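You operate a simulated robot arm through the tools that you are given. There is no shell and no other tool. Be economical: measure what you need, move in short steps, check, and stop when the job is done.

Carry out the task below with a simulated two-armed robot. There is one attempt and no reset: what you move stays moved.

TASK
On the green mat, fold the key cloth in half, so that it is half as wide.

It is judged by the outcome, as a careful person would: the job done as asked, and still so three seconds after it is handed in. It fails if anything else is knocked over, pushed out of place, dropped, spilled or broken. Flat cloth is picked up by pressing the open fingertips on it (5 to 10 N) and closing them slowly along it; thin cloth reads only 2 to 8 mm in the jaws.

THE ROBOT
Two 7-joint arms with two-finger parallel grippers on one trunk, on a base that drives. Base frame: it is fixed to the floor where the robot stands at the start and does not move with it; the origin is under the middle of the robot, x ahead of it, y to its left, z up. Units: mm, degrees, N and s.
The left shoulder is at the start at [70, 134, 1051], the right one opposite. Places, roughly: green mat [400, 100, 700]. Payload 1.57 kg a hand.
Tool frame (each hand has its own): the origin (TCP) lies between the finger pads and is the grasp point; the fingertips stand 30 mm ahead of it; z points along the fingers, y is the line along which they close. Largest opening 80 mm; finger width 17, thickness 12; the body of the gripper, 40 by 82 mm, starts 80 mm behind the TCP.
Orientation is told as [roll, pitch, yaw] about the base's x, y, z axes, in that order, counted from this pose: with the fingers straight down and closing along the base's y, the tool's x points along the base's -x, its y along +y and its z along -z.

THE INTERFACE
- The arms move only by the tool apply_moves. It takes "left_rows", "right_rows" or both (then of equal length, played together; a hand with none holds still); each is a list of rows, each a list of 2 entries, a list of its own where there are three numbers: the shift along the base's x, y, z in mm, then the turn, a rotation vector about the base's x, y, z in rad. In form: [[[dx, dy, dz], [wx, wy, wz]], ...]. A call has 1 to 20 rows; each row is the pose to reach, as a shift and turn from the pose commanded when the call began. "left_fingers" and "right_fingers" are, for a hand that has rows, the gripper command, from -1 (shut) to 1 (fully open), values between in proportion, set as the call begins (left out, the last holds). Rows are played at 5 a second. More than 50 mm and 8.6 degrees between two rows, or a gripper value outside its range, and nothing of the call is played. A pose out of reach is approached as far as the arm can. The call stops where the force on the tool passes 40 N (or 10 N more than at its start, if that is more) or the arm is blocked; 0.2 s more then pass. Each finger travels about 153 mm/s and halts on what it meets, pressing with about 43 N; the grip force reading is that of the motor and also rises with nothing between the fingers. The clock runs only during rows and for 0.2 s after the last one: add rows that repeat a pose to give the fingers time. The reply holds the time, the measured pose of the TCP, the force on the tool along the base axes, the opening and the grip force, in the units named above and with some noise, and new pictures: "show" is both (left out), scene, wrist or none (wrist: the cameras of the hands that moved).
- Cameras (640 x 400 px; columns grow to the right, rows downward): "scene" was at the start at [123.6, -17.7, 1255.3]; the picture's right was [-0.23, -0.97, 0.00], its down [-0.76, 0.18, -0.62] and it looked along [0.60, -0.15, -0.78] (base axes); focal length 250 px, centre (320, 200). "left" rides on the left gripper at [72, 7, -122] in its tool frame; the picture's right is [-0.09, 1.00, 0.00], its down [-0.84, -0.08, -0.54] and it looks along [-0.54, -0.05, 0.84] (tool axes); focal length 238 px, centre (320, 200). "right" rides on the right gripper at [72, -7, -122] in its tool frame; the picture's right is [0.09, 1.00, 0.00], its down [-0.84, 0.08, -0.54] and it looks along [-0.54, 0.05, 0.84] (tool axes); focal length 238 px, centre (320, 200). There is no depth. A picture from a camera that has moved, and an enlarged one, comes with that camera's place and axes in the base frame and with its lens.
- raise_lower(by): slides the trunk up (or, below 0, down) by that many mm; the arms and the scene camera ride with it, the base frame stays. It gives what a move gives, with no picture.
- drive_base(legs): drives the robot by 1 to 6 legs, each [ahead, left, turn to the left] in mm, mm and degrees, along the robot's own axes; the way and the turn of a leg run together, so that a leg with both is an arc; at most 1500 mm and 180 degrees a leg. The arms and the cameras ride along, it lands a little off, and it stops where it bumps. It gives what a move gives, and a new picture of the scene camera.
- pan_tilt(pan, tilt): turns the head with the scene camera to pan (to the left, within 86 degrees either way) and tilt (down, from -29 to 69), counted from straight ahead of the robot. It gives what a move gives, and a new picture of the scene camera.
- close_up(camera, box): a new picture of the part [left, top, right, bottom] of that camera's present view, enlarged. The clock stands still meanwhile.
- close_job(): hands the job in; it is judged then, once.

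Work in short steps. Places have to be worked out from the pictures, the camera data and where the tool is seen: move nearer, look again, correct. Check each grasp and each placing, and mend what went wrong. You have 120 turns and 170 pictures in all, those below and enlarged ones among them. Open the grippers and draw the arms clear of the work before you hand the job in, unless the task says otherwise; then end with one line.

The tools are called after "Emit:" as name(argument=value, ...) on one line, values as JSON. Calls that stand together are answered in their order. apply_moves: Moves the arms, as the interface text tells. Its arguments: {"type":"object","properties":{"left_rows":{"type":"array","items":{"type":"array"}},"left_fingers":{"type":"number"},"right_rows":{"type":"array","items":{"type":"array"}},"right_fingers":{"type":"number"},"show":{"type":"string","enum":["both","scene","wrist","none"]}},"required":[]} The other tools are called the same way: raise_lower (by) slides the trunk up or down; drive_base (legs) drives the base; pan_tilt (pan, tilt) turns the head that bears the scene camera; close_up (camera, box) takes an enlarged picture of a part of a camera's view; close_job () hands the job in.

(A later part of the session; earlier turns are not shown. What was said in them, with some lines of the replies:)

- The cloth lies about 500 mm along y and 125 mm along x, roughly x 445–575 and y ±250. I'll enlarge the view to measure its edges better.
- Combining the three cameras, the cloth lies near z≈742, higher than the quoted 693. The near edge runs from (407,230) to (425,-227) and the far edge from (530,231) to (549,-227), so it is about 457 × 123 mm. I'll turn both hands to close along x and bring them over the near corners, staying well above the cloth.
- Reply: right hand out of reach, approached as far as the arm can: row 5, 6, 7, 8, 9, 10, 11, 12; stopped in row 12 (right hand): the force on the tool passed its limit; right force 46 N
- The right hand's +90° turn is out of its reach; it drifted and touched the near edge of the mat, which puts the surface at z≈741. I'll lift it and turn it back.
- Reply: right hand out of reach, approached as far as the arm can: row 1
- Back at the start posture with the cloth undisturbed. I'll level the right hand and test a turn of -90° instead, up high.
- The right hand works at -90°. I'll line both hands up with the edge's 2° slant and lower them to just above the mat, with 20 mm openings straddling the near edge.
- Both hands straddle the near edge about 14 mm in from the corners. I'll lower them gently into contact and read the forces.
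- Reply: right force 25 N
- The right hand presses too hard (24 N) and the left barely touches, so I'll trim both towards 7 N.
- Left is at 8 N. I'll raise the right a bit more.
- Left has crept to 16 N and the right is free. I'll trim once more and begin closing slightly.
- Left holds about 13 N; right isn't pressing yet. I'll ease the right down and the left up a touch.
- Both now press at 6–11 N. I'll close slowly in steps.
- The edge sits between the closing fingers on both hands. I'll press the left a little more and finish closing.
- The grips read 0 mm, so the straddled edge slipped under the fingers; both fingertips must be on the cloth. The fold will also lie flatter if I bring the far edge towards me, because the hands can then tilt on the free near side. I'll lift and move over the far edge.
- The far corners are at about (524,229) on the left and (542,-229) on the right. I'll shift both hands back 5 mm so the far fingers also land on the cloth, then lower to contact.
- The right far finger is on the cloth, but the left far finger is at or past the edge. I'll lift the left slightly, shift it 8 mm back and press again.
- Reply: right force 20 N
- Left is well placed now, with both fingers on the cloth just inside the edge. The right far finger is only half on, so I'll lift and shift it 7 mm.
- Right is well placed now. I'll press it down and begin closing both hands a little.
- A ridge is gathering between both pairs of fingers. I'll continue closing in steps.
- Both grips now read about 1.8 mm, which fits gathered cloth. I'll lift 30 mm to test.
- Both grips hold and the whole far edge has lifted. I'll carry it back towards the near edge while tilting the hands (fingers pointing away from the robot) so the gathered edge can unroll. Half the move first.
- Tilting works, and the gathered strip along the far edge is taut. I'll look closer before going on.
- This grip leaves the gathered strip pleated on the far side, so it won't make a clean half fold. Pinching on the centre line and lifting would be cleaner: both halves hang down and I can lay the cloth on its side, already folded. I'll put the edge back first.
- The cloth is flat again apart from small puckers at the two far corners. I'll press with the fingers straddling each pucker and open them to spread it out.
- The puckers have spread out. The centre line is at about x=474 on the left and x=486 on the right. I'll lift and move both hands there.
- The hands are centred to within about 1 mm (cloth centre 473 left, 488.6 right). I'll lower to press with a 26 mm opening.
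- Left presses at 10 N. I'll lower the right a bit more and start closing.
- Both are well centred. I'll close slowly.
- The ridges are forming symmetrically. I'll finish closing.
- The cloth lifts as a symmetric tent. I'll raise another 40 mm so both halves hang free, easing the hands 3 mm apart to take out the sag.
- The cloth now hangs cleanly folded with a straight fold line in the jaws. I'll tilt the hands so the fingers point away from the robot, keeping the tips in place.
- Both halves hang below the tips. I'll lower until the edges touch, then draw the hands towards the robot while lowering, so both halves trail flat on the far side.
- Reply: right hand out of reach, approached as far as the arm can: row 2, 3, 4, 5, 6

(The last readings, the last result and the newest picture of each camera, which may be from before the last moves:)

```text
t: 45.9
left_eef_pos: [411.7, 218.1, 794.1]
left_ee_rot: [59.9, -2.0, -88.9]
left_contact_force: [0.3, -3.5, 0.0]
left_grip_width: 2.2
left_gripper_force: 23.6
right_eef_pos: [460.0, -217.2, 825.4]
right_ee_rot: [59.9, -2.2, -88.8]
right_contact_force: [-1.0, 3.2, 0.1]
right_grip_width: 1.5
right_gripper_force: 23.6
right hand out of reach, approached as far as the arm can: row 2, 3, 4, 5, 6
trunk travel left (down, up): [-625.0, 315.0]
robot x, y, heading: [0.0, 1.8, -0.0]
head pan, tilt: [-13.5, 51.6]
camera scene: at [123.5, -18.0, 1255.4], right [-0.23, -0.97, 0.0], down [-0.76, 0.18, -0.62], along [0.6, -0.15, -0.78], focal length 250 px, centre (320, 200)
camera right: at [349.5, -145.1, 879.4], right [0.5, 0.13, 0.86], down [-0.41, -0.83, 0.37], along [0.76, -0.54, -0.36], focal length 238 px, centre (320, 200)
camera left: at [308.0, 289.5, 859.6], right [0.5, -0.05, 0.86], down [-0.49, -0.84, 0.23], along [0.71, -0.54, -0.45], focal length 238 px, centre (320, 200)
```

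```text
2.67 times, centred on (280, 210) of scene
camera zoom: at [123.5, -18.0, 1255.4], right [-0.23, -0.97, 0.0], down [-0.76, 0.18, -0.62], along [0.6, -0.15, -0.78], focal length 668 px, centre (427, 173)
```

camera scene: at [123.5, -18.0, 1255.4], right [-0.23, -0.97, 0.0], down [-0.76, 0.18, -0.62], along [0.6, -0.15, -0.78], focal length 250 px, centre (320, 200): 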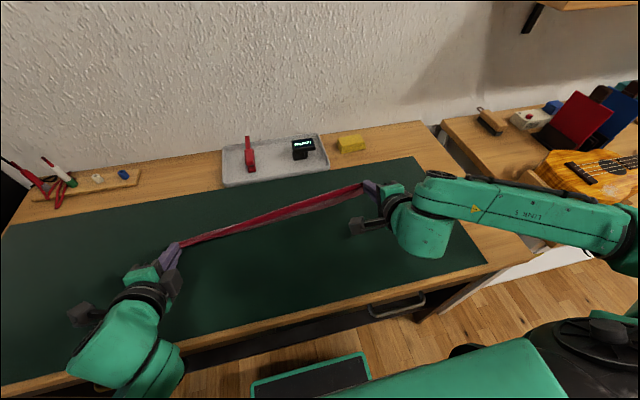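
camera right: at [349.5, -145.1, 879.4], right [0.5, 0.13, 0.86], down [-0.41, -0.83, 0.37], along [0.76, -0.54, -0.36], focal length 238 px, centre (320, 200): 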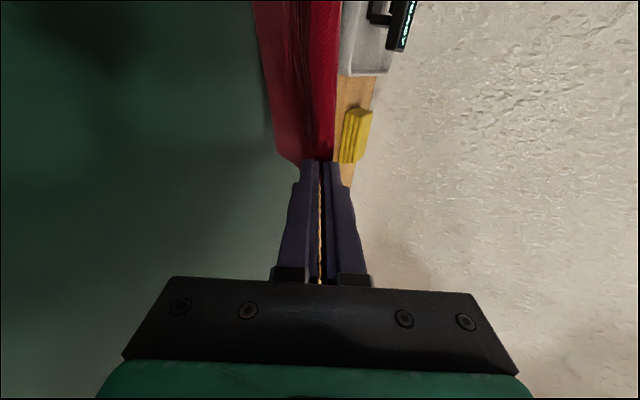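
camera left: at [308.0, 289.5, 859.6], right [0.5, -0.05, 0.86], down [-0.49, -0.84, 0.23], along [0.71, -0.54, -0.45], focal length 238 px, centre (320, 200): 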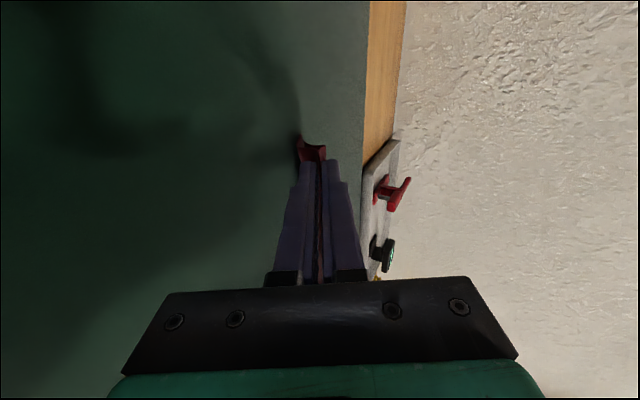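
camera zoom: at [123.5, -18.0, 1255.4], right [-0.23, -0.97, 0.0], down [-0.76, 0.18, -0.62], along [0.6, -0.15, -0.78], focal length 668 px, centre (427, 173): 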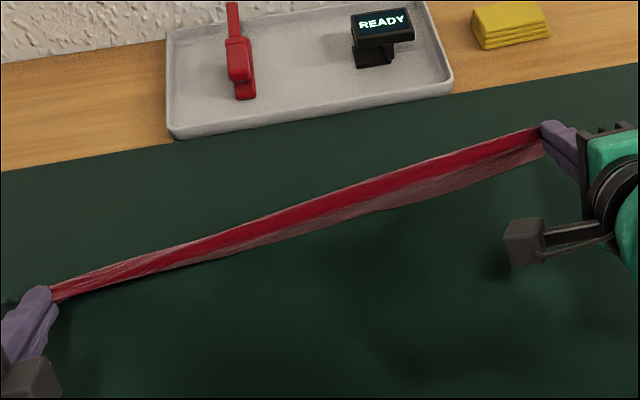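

The right arm hit its reach limit at this tilt and stayed high. The trunk can do the lowering instead. First I'll bring the left hand back level with the right.

Emit:
apply_moves(left_rows=[[[8, 0, 8], [0, 0, 0]], [[16, 0, 15], [0, 0, 0]], [[26, 0, 23], [0, 0, 0]], [[36, 0, 30], [0, 0, 0]], [[36, 0, 30], [0, 0, 0]]], show="scene")

```text
t: 47.1
left_eef_pos: [447.6, 218.6, 824.4]
left_ee_rot: [59.8, -1.9, -88.9]
left_contact_force: [0.4, -1.9, -0.9]
left_grip_width: 2.3
left_gripper_force: 23.0
right_eef_pos: [459.5, -216.7, 825.5]
right_ee_rot: [59.9, -2.2, -88.8]
right_contact_force: [-0.1, 2.1, 0.2]
right_grip_width: 1.6
right_gripper_force: 24.1
trunk travel left (down, up): [-625.0, 315.0]
robot x, y, heading: [-3.4, -0.0, -0.1]
head pan, tilt: [-13.5, 51.6]
camera scene: at [123.5, -18.0, 1255.4], right [-0.23, -0.97, 0.0], down [-0.76, 0.18, -0.62], along [0.6, -0.15, -0.78], focal length 250 px, centre (320, 200)
```

scene: 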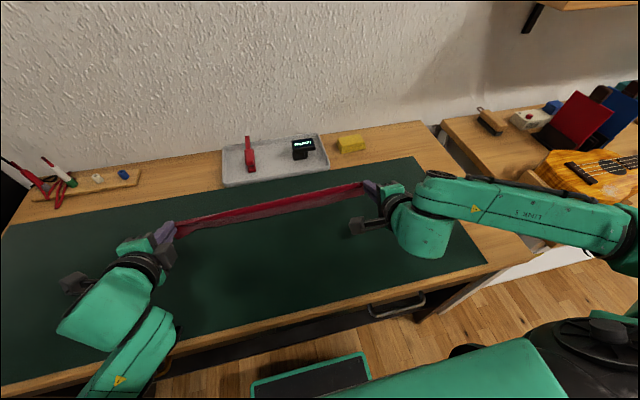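

Both hands are level again. I'll lower the trunk 15 mm, which brings the hanging edges to the mat.

Emit:
raise_lower(by=-15)

Emit:
close_up(camera="scene", box=[160, 150, 400, 270])

```text
t: 47.7
left_eef_pos: [446.3, 217.3, 809.6]
left_ee_rot: [59.8, -1.9, -88.9]
left_contact_force: [0.3, -1.9, -0.3]
left_grip_width: 2.4
left_gripper_force: 23.4
right_eef_pos: [460.2, -216.6, 810.9]
right_ee_rot: [59.9, -2.2, -89.0]
right_contact_force: [0.7, 1.8, 0.1]
right_grip_width: 1.6
right_gripper_force: 23.7
trunk travel left (down, up): [-610.0, 330.0]
robot x, y, heading: [-0.5, 1.6, 0.1]
head pan, tilt: [-13.5, 51.6]
```

```text
2.67 times, centred on (280, 210) of scene
camera zoom: at [123.6, -18.0, 1240.3], right [-0.23, -0.97, 0.0], down [-0.76, 0.18, -0.62], along [0.6, -0.15, -0.78], focal length 668 px, centre (427, 173)
```

zoom: 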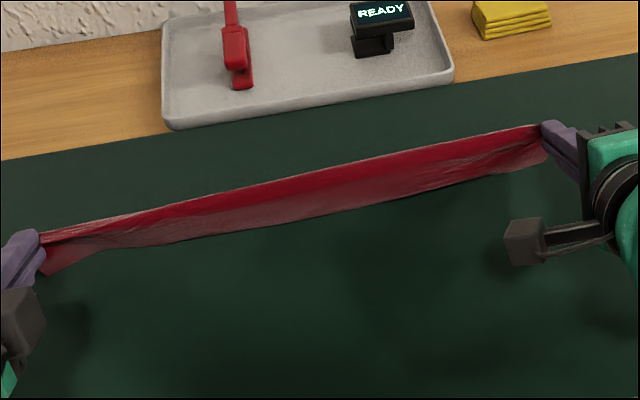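

The trunk method works smoothly. Now I'll drive back 20 mm so the edges trail, then keep lowering.

Emit:
raise_lower(by=-6)

Emit:
drive_base(legs=[[-22, 0, 0]])

Emit:
close_up(camera="scene", box=[160, 150, 400, 270])

```text
t: 48.2
left_eef_pos: [447.2, 217.9, 802.3]
left_ee_rot: [59.8, -1.9, -89.0]
left_contact_force: [0.3, -1.5, 0.7]
left_grip_width: 2.4
left_gripper_force: 24.1
right_eef_pos: [460.7, -216.5, 804.6]
right_ee_rot: [60.0, -2.1, -89.0]
right_contact_force: [-1.1, 1.0, -0.4]
right_grip_width: 1.5
right_gripper_force: 23.5
trunk travel left (down, up): [-604.0, 336.0]
robot x, y, heading: [-0.4, 2.1, 0.3]
head pan, tilt: [-13.5, 51.6]
```

```text
t: 49.0
left_eef_pos: [426.3, 218.7, 803.6]
left_ee_rot: [59.9, -1.9, -88.9]
left_contact_force: [-0.8, -1.5, 0.1]
left_grip_width: 2.3
left_gripper_force: 23.9
right_eef_pos: [438.7, -217.2, 803.7]
right_ee_rot: [59.9, -2.1, -89.0]
right_contact_force: [0.1, 1.3, -0.1]
right_grip_width: 1.5
right_gripper_force: 23.1
trunk travel left (down, up): [-604.0, 336.0]
robot x, y, heading: [-21.7, 0.7, -0.1]
head pan, tilt: [-13.5, 51.6]
camera scene: at [102.5, -18.1, 1234.3], right [-0.23, -0.97, 0.0], down [-0.76, 0.18, -0.62], along [0.6, -0.15, -0.78], focal length 250 px, centre (320, 200)
```

scene: 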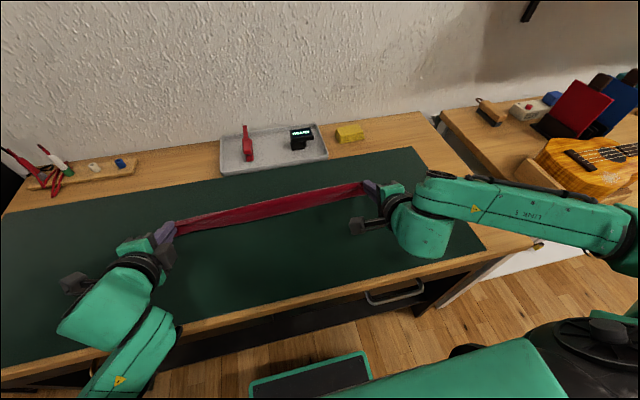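

```text
2.67 times, centred on (280, 210) of scene
camera zoom: at [102.5, -18.1, 1234.3], right [-0.23, -0.97, 0.0], down [-0.76, 0.18, -0.62], along [0.6, -0.15, -0.78], focal length 668 px, centre (427, 173)
```

zoom: 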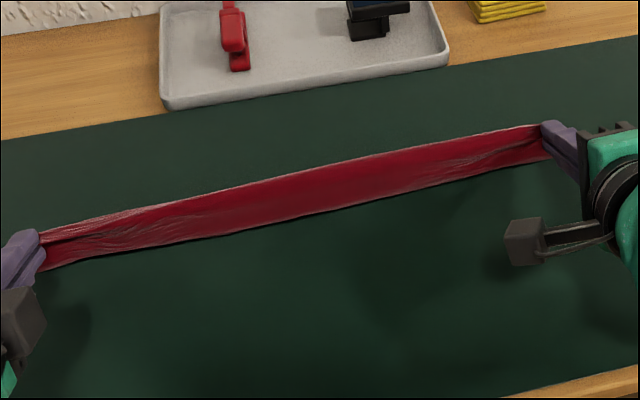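

The near half is starting to trail under. I'll continue lowering and backing off.

Emit:
raise_lower(by=-8)

Emit:
drive_base(legs=[[-15, 0, 0]])

Emit:
close_up(camera="scene", box=[160, 150, 400, 270])

Emit:
close_up(camera="right", box=[200, 0, 440, 200])

```text
t: 49.6
left_eef_pos: [425.1, 218.6, 794.8]
left_ee_rot: [59.8, -1.9, -88.8]
left_contact_force: [-0.2, -1.5, 0.4]
left_grip_width: 2.5
left_gripper_force: 23.9
right_eef_pos: [438.0, -217.0, 796.6]
right_ee_rot: [59.9, -2.1, -88.9]
right_contact_force: [0.4, 1.5, -1.1]
right_grip_width: 1.6
right_gripper_force: 23.0
trunk travel left (down, up): [-596.0, 344.0]
robot x, y, heading: [-21.8, -0.5, -0.3]
head pan, tilt: [-13.5, 51.6]
```

```text
t: 50.4
left_eef_pos: [412.0, 218.9, 794.7]
left_ee_rot: [59.7, -1.9, -89.0]
left_contact_force: [0.7, -1.1, -0.6]
left_grip_width: 2.1
left_gripper_force: 24.0
right_eef_pos: [424.1, -217.6, 795.9]
right_ee_rot: [59.9, -2.0, -88.8]
right_contact_force: [-0.2, 2.1, -0.5]
right_grip_width: 1.7
right_gripper_force: 23.3
trunk travel left (down, up): [-596.0, 344.0]
robot x, y, heading: [-35.6, -0.5, -0.3]
head pan, tilt: [-13.5, 51.6]
camera scene: at [87.6, -18.0, 1226.3], right [-0.23, -0.97, 0.0], down [-0.76, 0.18, -0.62], along [0.6, -0.15, -0.78], focal length 250 px, centre (320, 200)
```

scene: 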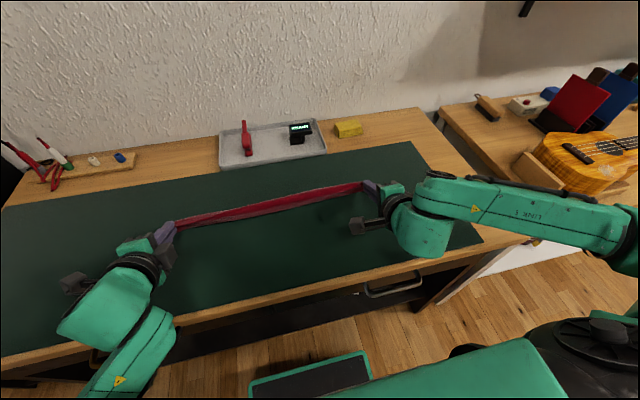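

```text
2.67 times, centred on (280, 210) of scene
camera zoom: at [87.6, -18.0, 1226.3], right [-0.23, -0.97, 0.0], down [-0.76, 0.18, -0.62], along [0.6, -0.15, -0.78], focal length 668 px, centre (427, 173)
```

zoom: 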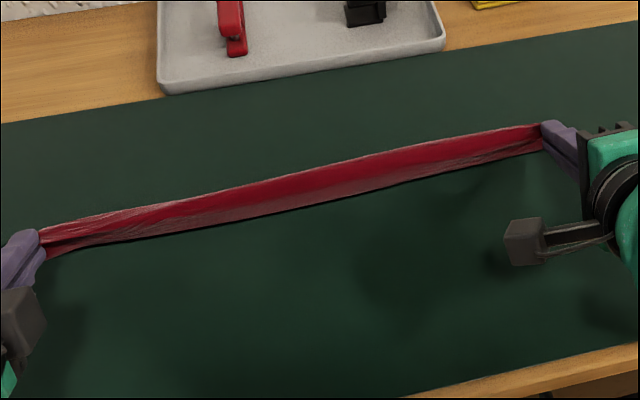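

```text
2.00 times, centred on (320, 100) of right
camera zoom: at [313.4, -145.5, 850.1], right [0.5, 0.13, 0.86], down [-0.41, -0.83, 0.37], along [0.76, -0.54, -0.36], focal length 477 px, centre (320, 400)
```

zoom: 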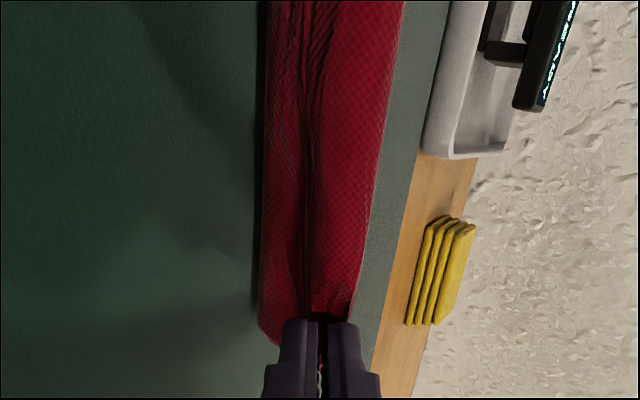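

The far half lies out ahead and the near half is curving under with its edge trailing, as wanted. I'll keep going down.

Emit:
raise_lower(by=-9)

Emit:
drive_base(legs=[[-14, 0, 0]])

Emit:
raise_lower(by=-7)

Emit:
close_up(camera="scene", box=[160, 150, 400, 270])

Emit:
close_up(camera="right", box=[200, 0, 440, 200])

```text
t: 51.0
left_eef_pos: [409.9, 218.0, 787.1]
left_ee_rot: [60.0, -1.8, -88.9]
left_contact_force: [0.4, -1.7, 0.3]
left_grip_width: 2.2
left_gripper_force: 24.0
right_eef_pos: [423.6, -217.1, 787.8]
right_ee_rot: [59.9, -2.2, -88.9]
right_contact_force: [-0.5, 2.1, 0.8]
right_grip_width: 1.7
right_gripper_force: 23.5
trunk travel left (down, up): [-587.0, 353.0]
robot x, y, heading: [-35.8, -1.0, 0.2]
head pan, tilt: [-13.5, 51.6]
```

```text
t: 51.7
left_eef_pos: [396.4, 218.4, 785.6]
left_ee_rot: [59.8, -1.9, -88.9]
left_contact_force: [0.0, -1.3, -0.3]
left_grip_width: 2.1
left_gripper_force: 23.2
right_eef_pos: [410.1, -218.1, 787.8]
right_ee_rot: [60.0, -2.1, -88.9]
right_contact_force: [-0.6, 0.7, 0.3]
right_grip_width: 1.3
right_gripper_force: 23.9
trunk travel left (down, up): [-587.0, 353.0]
robot x, y, heading: [-52.0, -0.1, -0.3]
head pan, tilt: [-13.5, 51.6]
camera scene: at [73.9, -18.0, 1217.3], right [-0.23, -0.97, 0.0], down [-0.76, 0.18, -0.62], along [0.6, -0.15, -0.78], focal length 250 px, centre (320, 200)
```

scene: 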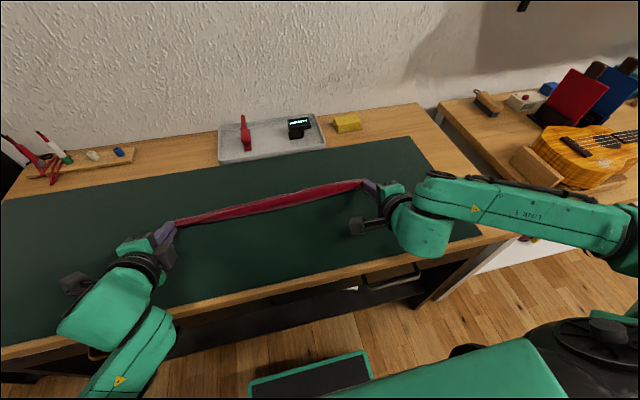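

```text
t: 52.3
left_eef_pos: [396.4, 218.1, 779.9]
left_ee_rot: [59.9, -2.0, -88.9]
left_contact_force: [0.0, -1.3, 0.8]
left_grip_width: 2.1
left_gripper_force: 23.4
right_eef_pos: [409.1, -217.2, 780.7]
right_ee_rot: [59.9, -2.1, -88.9]
right_contact_force: [0.2, 1.3, 0.5]
right_grip_width: 1.9
right_gripper_force: 23.8
trunk travel left (down, up): [-580.0, 360.0]
robot x, y, heading: [-51.5, -1.7, -0.1]
head pan, tilt: [-13.5, 51.6]
```

```text
2.67 times, centred on (280, 210) of scene
camera zoom: at [73.0, -18.0, 1210.4], right [-0.23, -0.97, 0.0], down [-0.76, 0.18, -0.62], along [0.6, -0.15, -0.78], focal length 668 px, centre (427, 173)
```

zoom: 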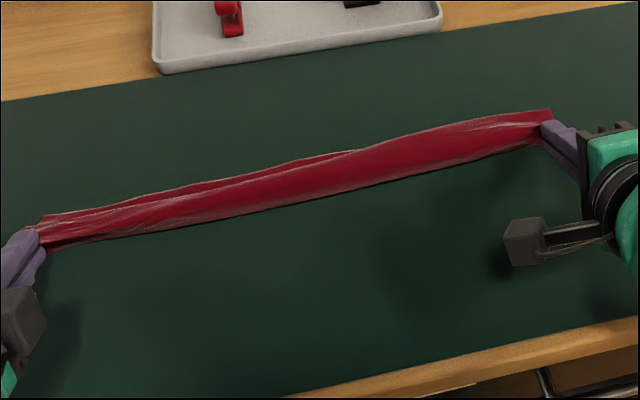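

```text
2.00 times, centred on (320, 100) of right
camera zoom: at [299.0, -145.3, 834.4], right [0.5, 0.13, 0.86], down [-0.41, -0.83, 0.37], along [0.76, -0.54, -0.36], focal length 477 px, centre (320, 400)
```

zoom: 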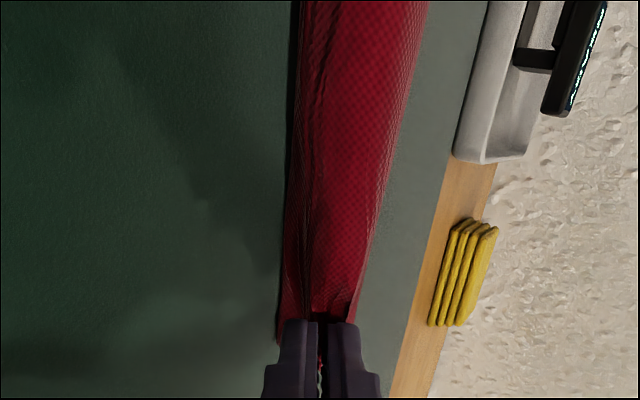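

Both layers now trail to the far side. I'll pull back a further 20 mm to straighten them and lower the last few mm.

Emit:
drive_base(legs=[[-20, 0, 0]])

Emit:
raise_lower(by=-5)

Emit:
close_up(camera="scene", box=[160, 150, 400, 270])

Emit:
close_up(camera="left", box=[200, 50, 440, 200])

```text
t: 53.1
left_eef_pos: [375.5, 217.2, 779.2]
left_ee_rot: [59.8, -1.9, -88.9]
left_contact_force: [0.0, -1.0, 1.2]
left_grip_width: 2.4
left_gripper_force: 23.8
right_eef_pos: [390.3, -217.0, 781.3]
right_ee_rot: [59.8, -2.1, -88.9]
right_contact_force: [-0.2, 1.3, 0.5]
right_grip_width: 1.4
right_gripper_force: 23.4
trunk travel left (down, up): [-580.0, 360.0]
robot x, y, heading: [-69.9, 2.8, 0.3]
head pan, tilt: [-13.5, 51.6]
camera scene: at [53.6, -18.0, 1210.3], right [-0.23, -0.97, 0.0], down [-0.76, 0.18, -0.62], along [0.6, -0.15, -0.78], focal length 250 px, centre (320, 200)
```

scene: 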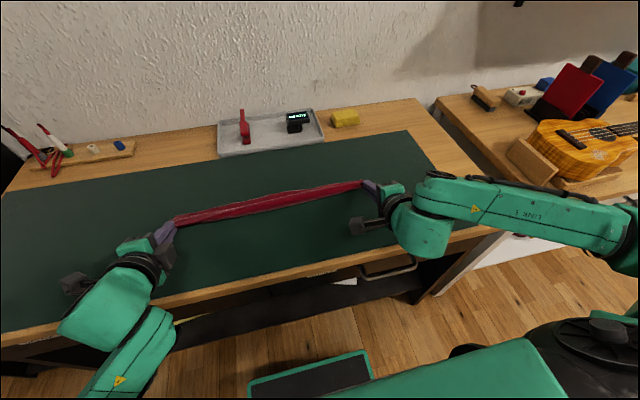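

```text
t: 53.6
left_eef_pos: [376.6, 217.8, 773.9]
left_ee_rot: [59.9, -1.9, -89.0]
left_contact_force: [-0.4, -1.4, -0.2]
left_grip_width: 2.0
left_gripper_force: 23.1
right_eef_pos: [390.3, -216.0, 775.5]
right_ee_rot: [59.9, -2.1, -89.0]
right_contact_force: [-0.2, 1.4, 0.5]
right_grip_width: 1.7
right_gripper_force: 23.5
trunk travel left (down, up): [-575.0, 365.0]
robot x, y, heading: [-73.9, -0.1, -0.3]
head pan, tilt: [-13.5, 51.6]
```

```text
2.67 times, centred on (280, 210) of scene
camera zoom: at [53.0, -17.9, 1205.4], right [-0.23, -0.97, 0.0], down [-0.76, 0.18, -0.62], along [0.6, -0.15, -0.78], focal length 668 px, centre (427, 173)
```

zoom: 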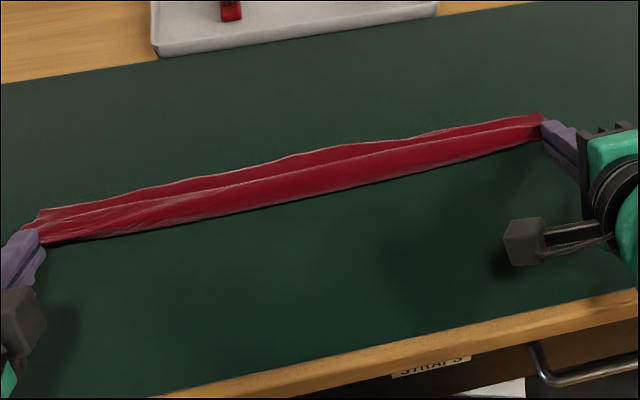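

```text
2.67 times, centred on (320, 125) of left
camera zoom: at [273.0, 289.9, 839.3], right [0.5, -0.05, 0.86], down [-0.49, -0.84, 0.23], along [0.71, -0.54, -0.45], focal length 636 px, centre (320, 400)
```

zoom: 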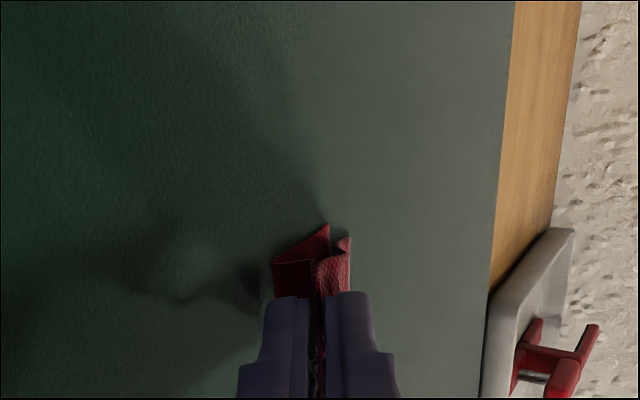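

I need a clearer view of how the layers lie.

Emit:
close_up(camera="right", box=[220, 0, 460, 170])

Emit:
close_up(camera="scene", box=[240, 170, 340, 230])

```text
2.35 times, centred on (340, 85) of right
camera zoom: at [279.1, -145.2, 829.4], right [0.5, 0.13, 0.86], down [-0.41, -0.83, 0.37], along [0.76, -0.54, -0.36], focal length 561 px, centre (273, 471)
```

zoom: 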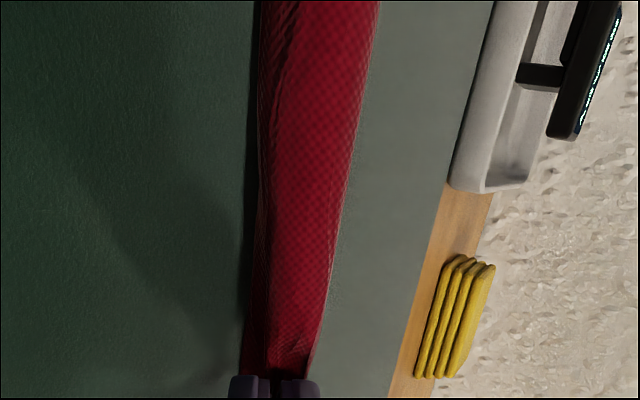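

```text
6.40 times, centred on (290, 200) of scene
camera zoom: at [53.0, -17.9, 1205.4], right [-0.23, -0.97, 0.0], down [-0.76, 0.18, -0.62], along [0.6, -0.15, -0.78], focal length 1602 px, centre (512, 200)
```

zoom: 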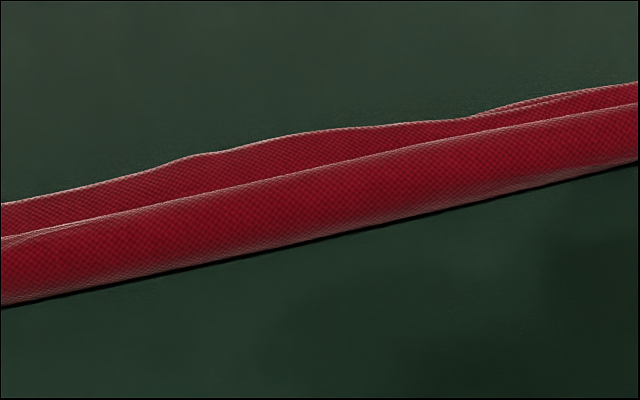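

The fold is at the near side (x≈405) and the free edges are on the far side (x≈458). The cloth is still held about 15 mm up, so I'll open slightly, let it settle, and draw back.

Emit:
apply_moves(left_rows=[[[0, 0, 0], [0, 0, 0]], [[0, 0, 0], [0, 0, 0]], [[0, 0, 0], [0, 0, 0]]], right_rows=[[[0, 0, 0], [0, 0, 0]], [[0, 0, 0], [0, 0, 0]], [[0, 0, 0], [0, 0, 0]]], left_fingers=-0.82, right_fingers=-0.82, show="none")

Emit:
close_up(camera="scene", box=[160, 150, 400, 270])

```text
t: 54.4
left_eef_pos: [376.5, 217.5, 774.9]
left_ee_rot: [59.8, -1.9, -88.9]
left_contact_force: [-0.8, -0.4, -1.0]
left_grip_width: 7.2
left_gripper_force: 0.1
right_eef_pos: [390.9, -217.0, 776.1]
right_ee_rot: [59.9, -2.0, -89.0]
right_contact_force: [-0.1, -0.1, 0.2]
right_grip_width: 7.3
right_gripper_force: 0.0
trunk travel left (down, up): [-575.0, 365.0]
robot x, y, heading: [-67.0, 2.0, -0.1]
head pan, tilt: [-13.5, 51.6]
```

```text
2.67 times, centred on (280, 210) of scene
camera zoom: at [53.5, -17.9, 1205.4], right [-0.23, -0.97, 0.0], down [-0.76, 0.18, -0.62], along [0.6, -0.15, -0.78], focal length 668 px, centre (427, 173)
```

zoom: 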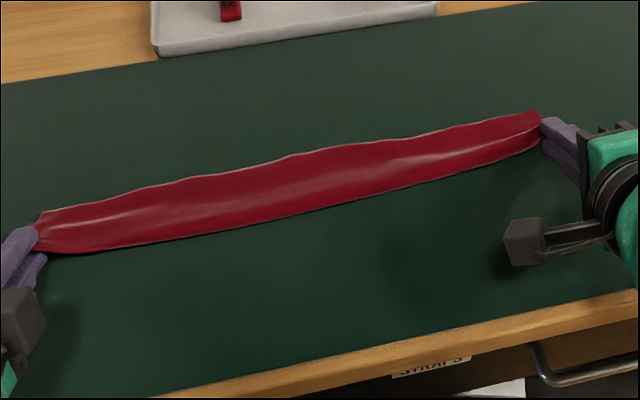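

It has relaxed into a flat strip. I'll draw the fingers straight back out of it.

Emit:
drive_base(legs=[[-45, 0, 0]])

Emit:
close_up(camera="scene", box=[160, 120, 400, 240])

```text
t: 55.3
left_eef_pos: [331.4, 219.5, 775.4]
left_ee_rot: [59.9, -1.9, -88.9]
left_contact_force: [0.2, 0.1, 0.0]
left_grip_width: 7.2
left_gripper_force: 0.1
right_eef_pos: [345.7, -217.2, 775.6]
right_ee_rot: [60.0, -2.1, -89.0]
right_contact_force: [-0.1, 0.5, 0.8]
right_grip_width: 7.1
right_gripper_force: 0.0
trunk travel left (down, up): [-575.0, 365.0]
robot x, y, heading: [-112.2, 1.5, -0.1]
head pan, tilt: [-13.5, 51.6]
camera scene: at [8.0, -17.8, 1205.5], right [-0.23, -0.97, 0.0], down [-0.76, 0.18, -0.62], along [0.6, -0.15, -0.78], focal length 250 px, centre (320, 200)
```

scene: 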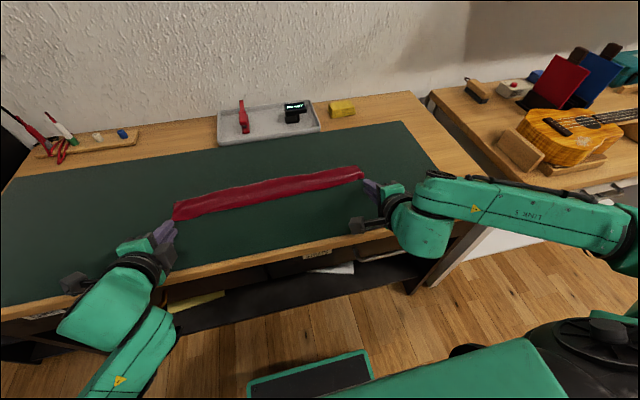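

```text
2.67 times, centred on (280, 180) of scene
camera zoom: at [8.0, -17.8, 1205.5], right [-0.23, -0.97, 0.0], down [-0.76, 0.18, -0.62], along [0.6, -0.15, -0.78], focal length 668 px, centre (427, 253)
```

zoom: 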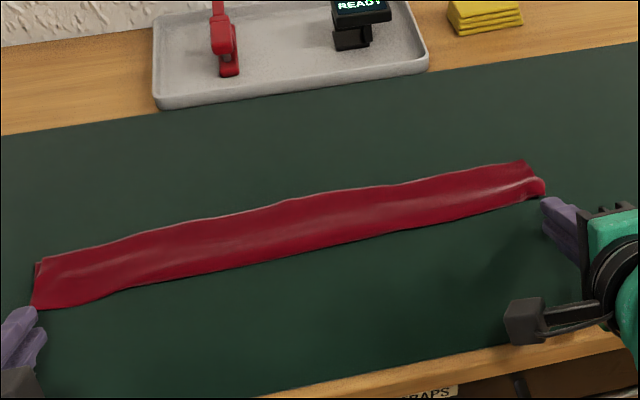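

The strip is folded, with a small bulge at the right end. I'll raise the trunk, then straighten the hands so the wrist cameras can look down on it.

Emit:
raise_lower(by=110)

Emit:
apply_moves(left_rows=[[[5, 0, 5], [0, 0.1309, 0]], [[10, 0, 10], [0, 0.2618, 0]], [[15, 0, 15], [0, 0.3927, 0]], [[20, 0, 20], [0, 0.5236, 0]], [[25, 0, 25], [0, 0.6545, 0]], [[30, 0, 30], [0, 0.7854, 0]], [[35, 0, 30], [0, 0.9163, 0]], [[40, 0, 30], [0, 1.047, 0]]], right_rows=[[[5, 0, 5], [0, 0.1309, 0]], [[10, 0, 10], [0, 0.2618, 0]], [[15, 0, 15], [0, 0.3927, 0]], [[20, 0, 20], [0, 0.5236, 0]], [[25, 0, 25], [0, 0.6545, 0]], [[30, 0, 30], [0, 0.7854, 0]], [[35, 0, 30], [0, 0.9163, 0]], [[40, 0, 30], [0, 1.047, 0]]])

Emit:
close_up(camera="scene", box=[160, 120, 400, 270])

```text
t: 56.7
left_eef_pos: [334.5, 217.7, 885.6]
left_ee_rot: [59.8, -1.9, -88.9]
left_contact_force: [0.1, -0.3, -0.4]
left_grip_width: 7.4
left_gripper_force: 0.1
right_eef_pos: [346.0, -216.6, 885.3]
right_ee_rot: [59.9, -2.1, -88.9]
right_contact_force: [-0.2, 0.1, 0.4]
right_grip_width: 7.4
right_gripper_force: 0.0
trunk travel left (down, up): [-685.0, 255.0]
robot x, y, heading: [-114.1, 0.8, 0.0]
head pan, tilt: [-13.5, 51.6]
```

```text
t: 58.5
left_eef_pos: [374.0, 217.9, 914.3]
left_ee_rot: [-0.4, 0.0, -87.8]
left_contact_force: [0.1, -0.6, -0.8]
left_grip_width: 7.3
left_gripper_force: 0.0
right_eef_pos: [388.2, -216.2, 914.7]
right_ee_rot: [-0.3, 0.0, -87.6]
right_contact_force: [0.5, 0.2, -0.1]
right_grip_width: 7.2
right_gripper_force: 0.0
trunk travel left (down, up): [-685.0, 255.0]
robot x, y, heading: [-111.6, 4.5, 0.1]
head pan, tilt: [-13.5, 51.6]
camera scene: at [11.1, -17.3, 1315.1], right [-0.23, -0.97, 0.0], down [-0.76, 0.18, -0.62], along [0.6, -0.15, -0.78], focal length 250 px, centre (320, 200)
camera right: at [377.7, -144.3, 1037.8], right [0.99, 0.13, -0.01], down [0.12, -0.83, 0.54], along [0.07, -0.54, -0.84], focal length 238 px, centre (320, 200)
camera left: at [377.7, 290.8, 1036.2], right [1.0, -0.05, -0.01], down [-0.04, -0.84, 0.54], along [-0.03, -0.54, -0.84], focal length 238 px, centre (320, 200)
```

scene: 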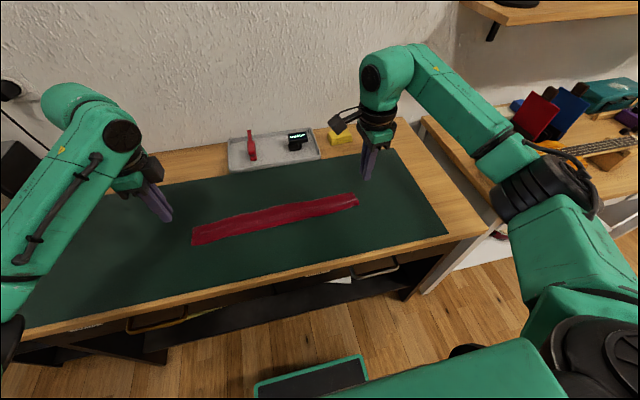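
right: 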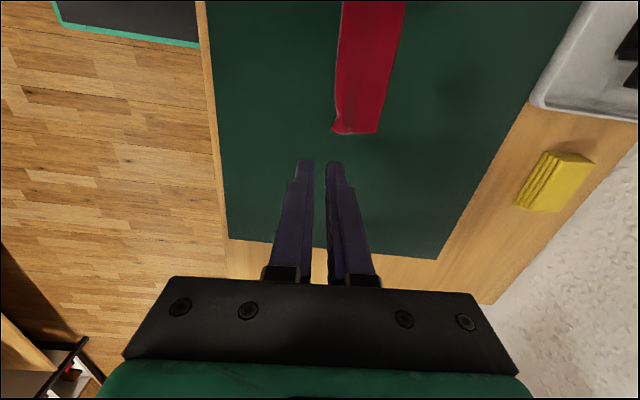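
left: 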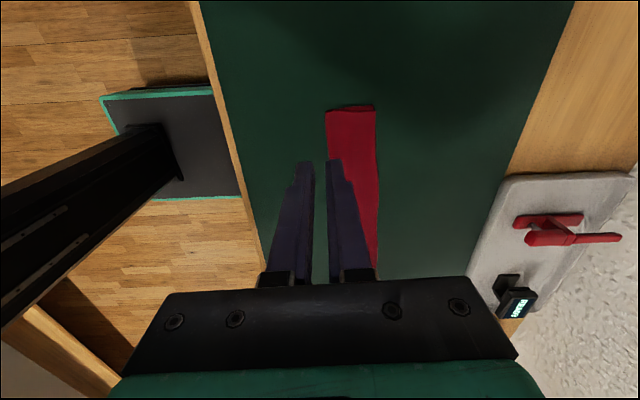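

```text
2.67 times, centred on (280, 195) of scene
camera zoom: at [11.1, -17.3, 1315.1], right [-0.23, -0.97, 0.0], down [-0.76, 0.18, -0.62], along [0.6, -0.15, -0.78], focal length 668 px, centre (427, 213)
```

zoom: 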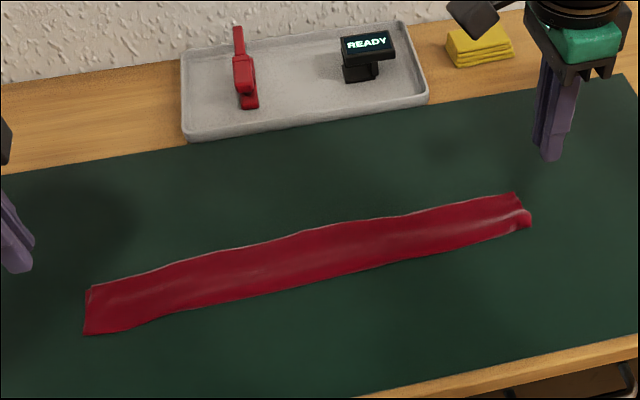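

Nicely folded. I'll zoom in on both ends with the wrist cameras.

Emit:
close_up(camera="right", box=[280, 0, 480, 150])

Emit:
close_up(camera="left", box=[260, 80, 440, 200])

```text
2.67 times, centred on (380, 75) of right
camera zoom: at [377.7, -144.3, 1037.8], right [0.99, 0.13, -0.01], down [0.12, -0.83, 0.54], along [0.07, -0.54, -0.84], focal length 636 px, centre (160, 533)
```

zoom: 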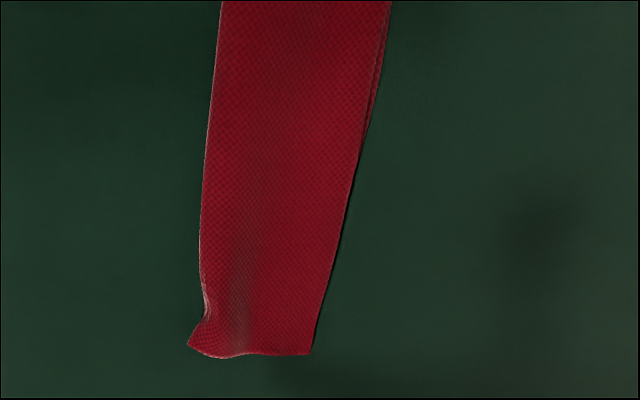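

```text
3.33 times, centred on (350, 140) of left
camera zoom: at [377.7, 290.8, 1036.2], right [1.0, -0.05, -0.01], down [-0.04, -0.84, 0.54], along [-0.03, -0.54, -0.84], focal length 794 px, centre (220, 400)
```

zoom: 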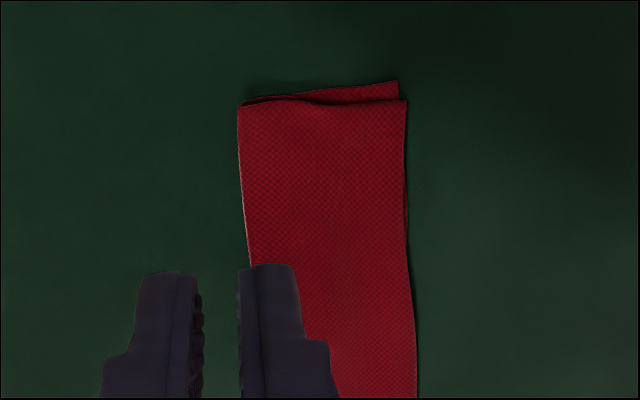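

Both ends line up within a few mm; only the fold's right corner is slightly puffed up. I'll pat it down vertically with the closed right fingertips.

Emit:
apply_moves(right_rows=[[[12, 0, -20], [0, 0, 0]], [[22, 0, -50], [0, 0, 0]], [[23, 0, -85], [0, 0, 0]], [[23, 0, -115], [0, 0, 0]], [[23, 0, -130], [0, 0, 0]], [[23, 0, -135], [0, 0, 0]], [[23, 0, -137], [0, 0, 0]], [[23, 0, -137], [0, 0, 0]]], right_fingers=-1, show="wrist")

```text
t: 60.3
left_eef_pos: [373.2, 218.6, 915.1]
left_ee_rot: [-0.1, 0.0, -87.7]
left_contact_force: [1.3, -0.2, 0.0]
left_grip_width: 7.1
left_gripper_force: 0.0
right_eef_pos: [408.7, -216.5, 778.8]
right_ee_rot: [-0.1, 0.0, -87.6]
right_contact_force: [-0.4, -0.7, -0.4]
right_grip_width: 0.0
right_gripper_force: 21.5
trunk travel left (down, up): [-685.0, 255.0]
robot x, y, heading: [-114.4, -1.1, 0.1]
head pan, tilt: [-13.5, 51.6]
camera right: at [398.2, -145.5, 901.2], right [0.99, 0.13, 0.0], down [0.11, -0.83, 0.54], along [0.07, -0.54, -0.84], focal length 238 px, centre (320, 200)
```

right: 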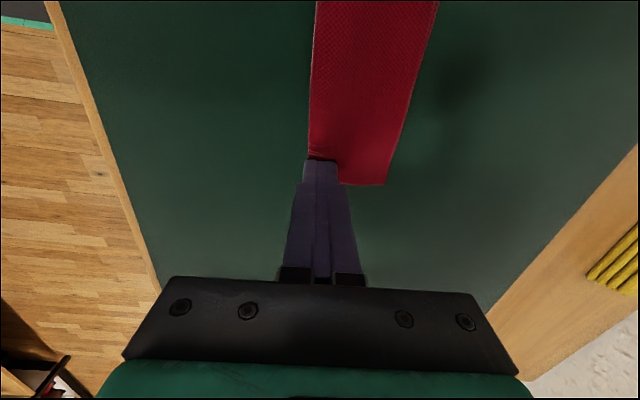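

The fingertips are right over the puff. I'll press a few mm more, then lift straight up.

Emit:
apply_moves(right_rows=[[[0, 0, -2], [0, 0, 0]], [[0, 0, -4], [0, 0, 0]], [[0, 0, -4], [0, 0, 0]], [[0, 0, -4], [0, 0, 0]]], show="none")

Emit:
apply_moves(right_rows=[[[0, 0, 20], [0, 0, 0]], [[0, 0, 60], [0, 0, 0]], [[-20, 0, 100], [0, 0, 0]], [[-40, 0, 140], [0, 0, 0]], [[-60, 0, 150], [0, 0, 0]]], show="both")

Emit:
close_up(camera="scene", box=[160, 150, 400, 270])

```text
t: 61.3
left_eef_pos: [371.1, 217.9, 914.8]
left_ee_rot: [-0.1, 0.0, -87.6]
left_contact_force: [0.8, -0.4, 0.2]
left_grip_width: 7.2
left_gripper_force: 0.0
right_eef_pos: [408.3, -217.3, 775.4]
right_ee_rot: [0.1, -0.2, -87.6]
right_contact_force: [-0.3, -0.8, 5.1]
right_grip_width: 0.0
right_gripper_force: 20.7
trunk travel left (down, up): [-685.0, 255.0]
robot x, y, heading: [-112.2, 0.9, -0.1]
head pan, tilt: [-13.5, 51.6]
```

```text
t: 62.5
left_eef_pos: [371.3, 217.9, 915.9]
left_ee_rot: [-0.2, 0.1, -87.7]
left_contact_force: [0.2, -0.5, 0.0]
left_grip_width: 7.2
left_gripper_force: 0.1
right_eef_pos: [347.3, -215.4, 925.2]
right_ee_rot: [0.0, -0.1, -87.6]
right_contact_force: [0.0, 0.0, 0.6]
right_grip_width: 0.0
right_gripper_force: 21.1
trunk travel left (down, up): [-685.0, 255.0]
robot x, y, heading: [-117.8, -0.2, 0.0]
head pan, tilt: [-13.5, 51.6]
camera scene: at [8.6, -18.1, 1315.4], right [-0.23, -0.97, 0.0], down [-0.76, 0.18, -0.62], along [0.6, -0.15, -0.78], focal length 250 px, centre (320, 200)
camera right: at [337.5, -143.2, 1048.2], right [0.99, 0.13, 0.0], down [0.11, -0.83, 0.54], along [0.07, -0.54, -0.84], focal length 238 px, centre (320, 200)
```

scene: 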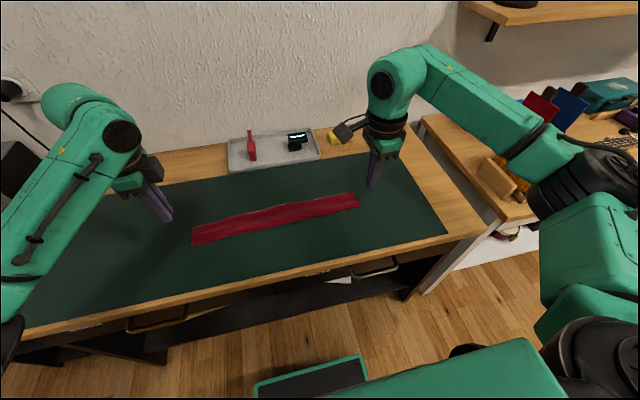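
right: 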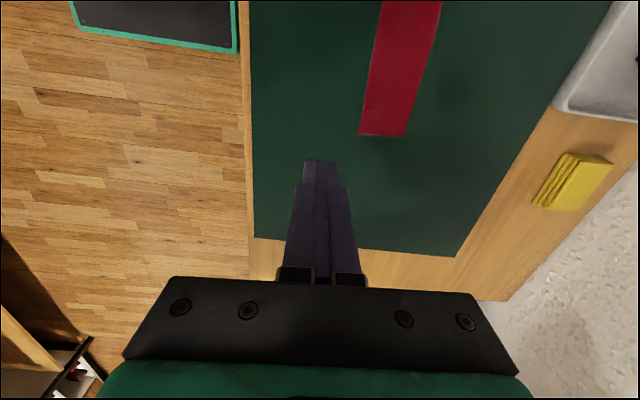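

```text
2.67 times, centred on (280, 210) of scene
camera zoom: at [8.6, -18.1, 1315.4], right [-0.23, -0.97, 0.0], down [-0.76, 0.18, -0.62], along [0.6, -0.15, -0.78], focal length 668 px, centre (427, 173)
```

zoom: 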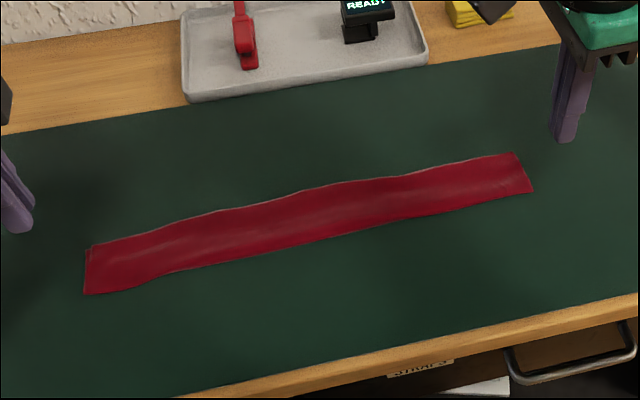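

The cloth is flat and folded in half along its length. I'll open both grippers, raise the arms clear, and hand in.

Emit:
apply_moves(left_rows=[[[-15, 0, 15], [0, 0, 0]], [[-30, 0, 30], [0, 0, 0]], [[-30, 0, 30], [0, 0, 0]]], right_rows=[[[0, 0, 10], [0, 0, 0]], [[0, 0, 20], [0, 0, 0]], [[0, 0, 20], [0, 0, 0]]], left_fingers=1, right_fingers=1, show="scene")

Emit:
close_job()

```text
t: 63.3
left_eef_pos: [342.2, 219.1, 944.8]
left_ee_rot: [-0.2, 0.1, -87.9]
left_contact_force: [-0.1, 0.5, 0.1]
left_grip_width: 80.0
left_gripper_force: 0.0
right_eef_pos: [348.5, -216.6, 945.2]
right_ee_rot: [-0.2, 0.1, -87.6]
right_contact_force: [0.6, -0.2, -0.9]
right_grip_width: 80.0
right_gripper_force: 0.1
trunk travel left (down, up): [-685.0, 255.0]
robot x, y, heading: [-112.5, 3.0, -0.0]
head pan, tilt: [-13.5, 51.6]
camera scene: at [10.0, -17.9, 1315.2], right [-0.23, -0.97, 0.0], down [-0.76, 0.18, -0.62], along [0.6, -0.15, -0.78], focal length 250 px, centre (320, 200)
```

scene: 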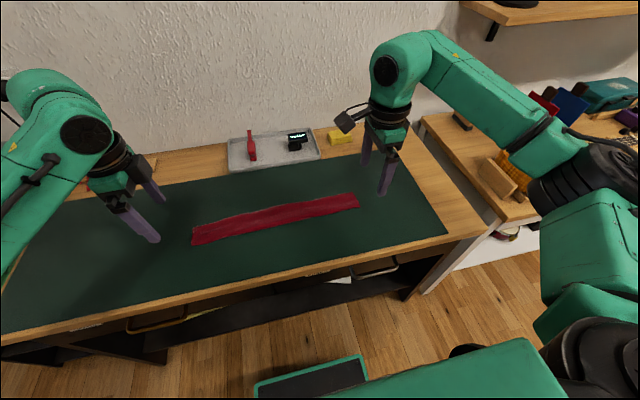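

```text
The job is handed in.
```

The key cloth lies flat on the green mat, folded in half lengthwise to half its width with its edges a few millimetres apart at most; nothing else was moved, and both arms are clear with the grippers open.
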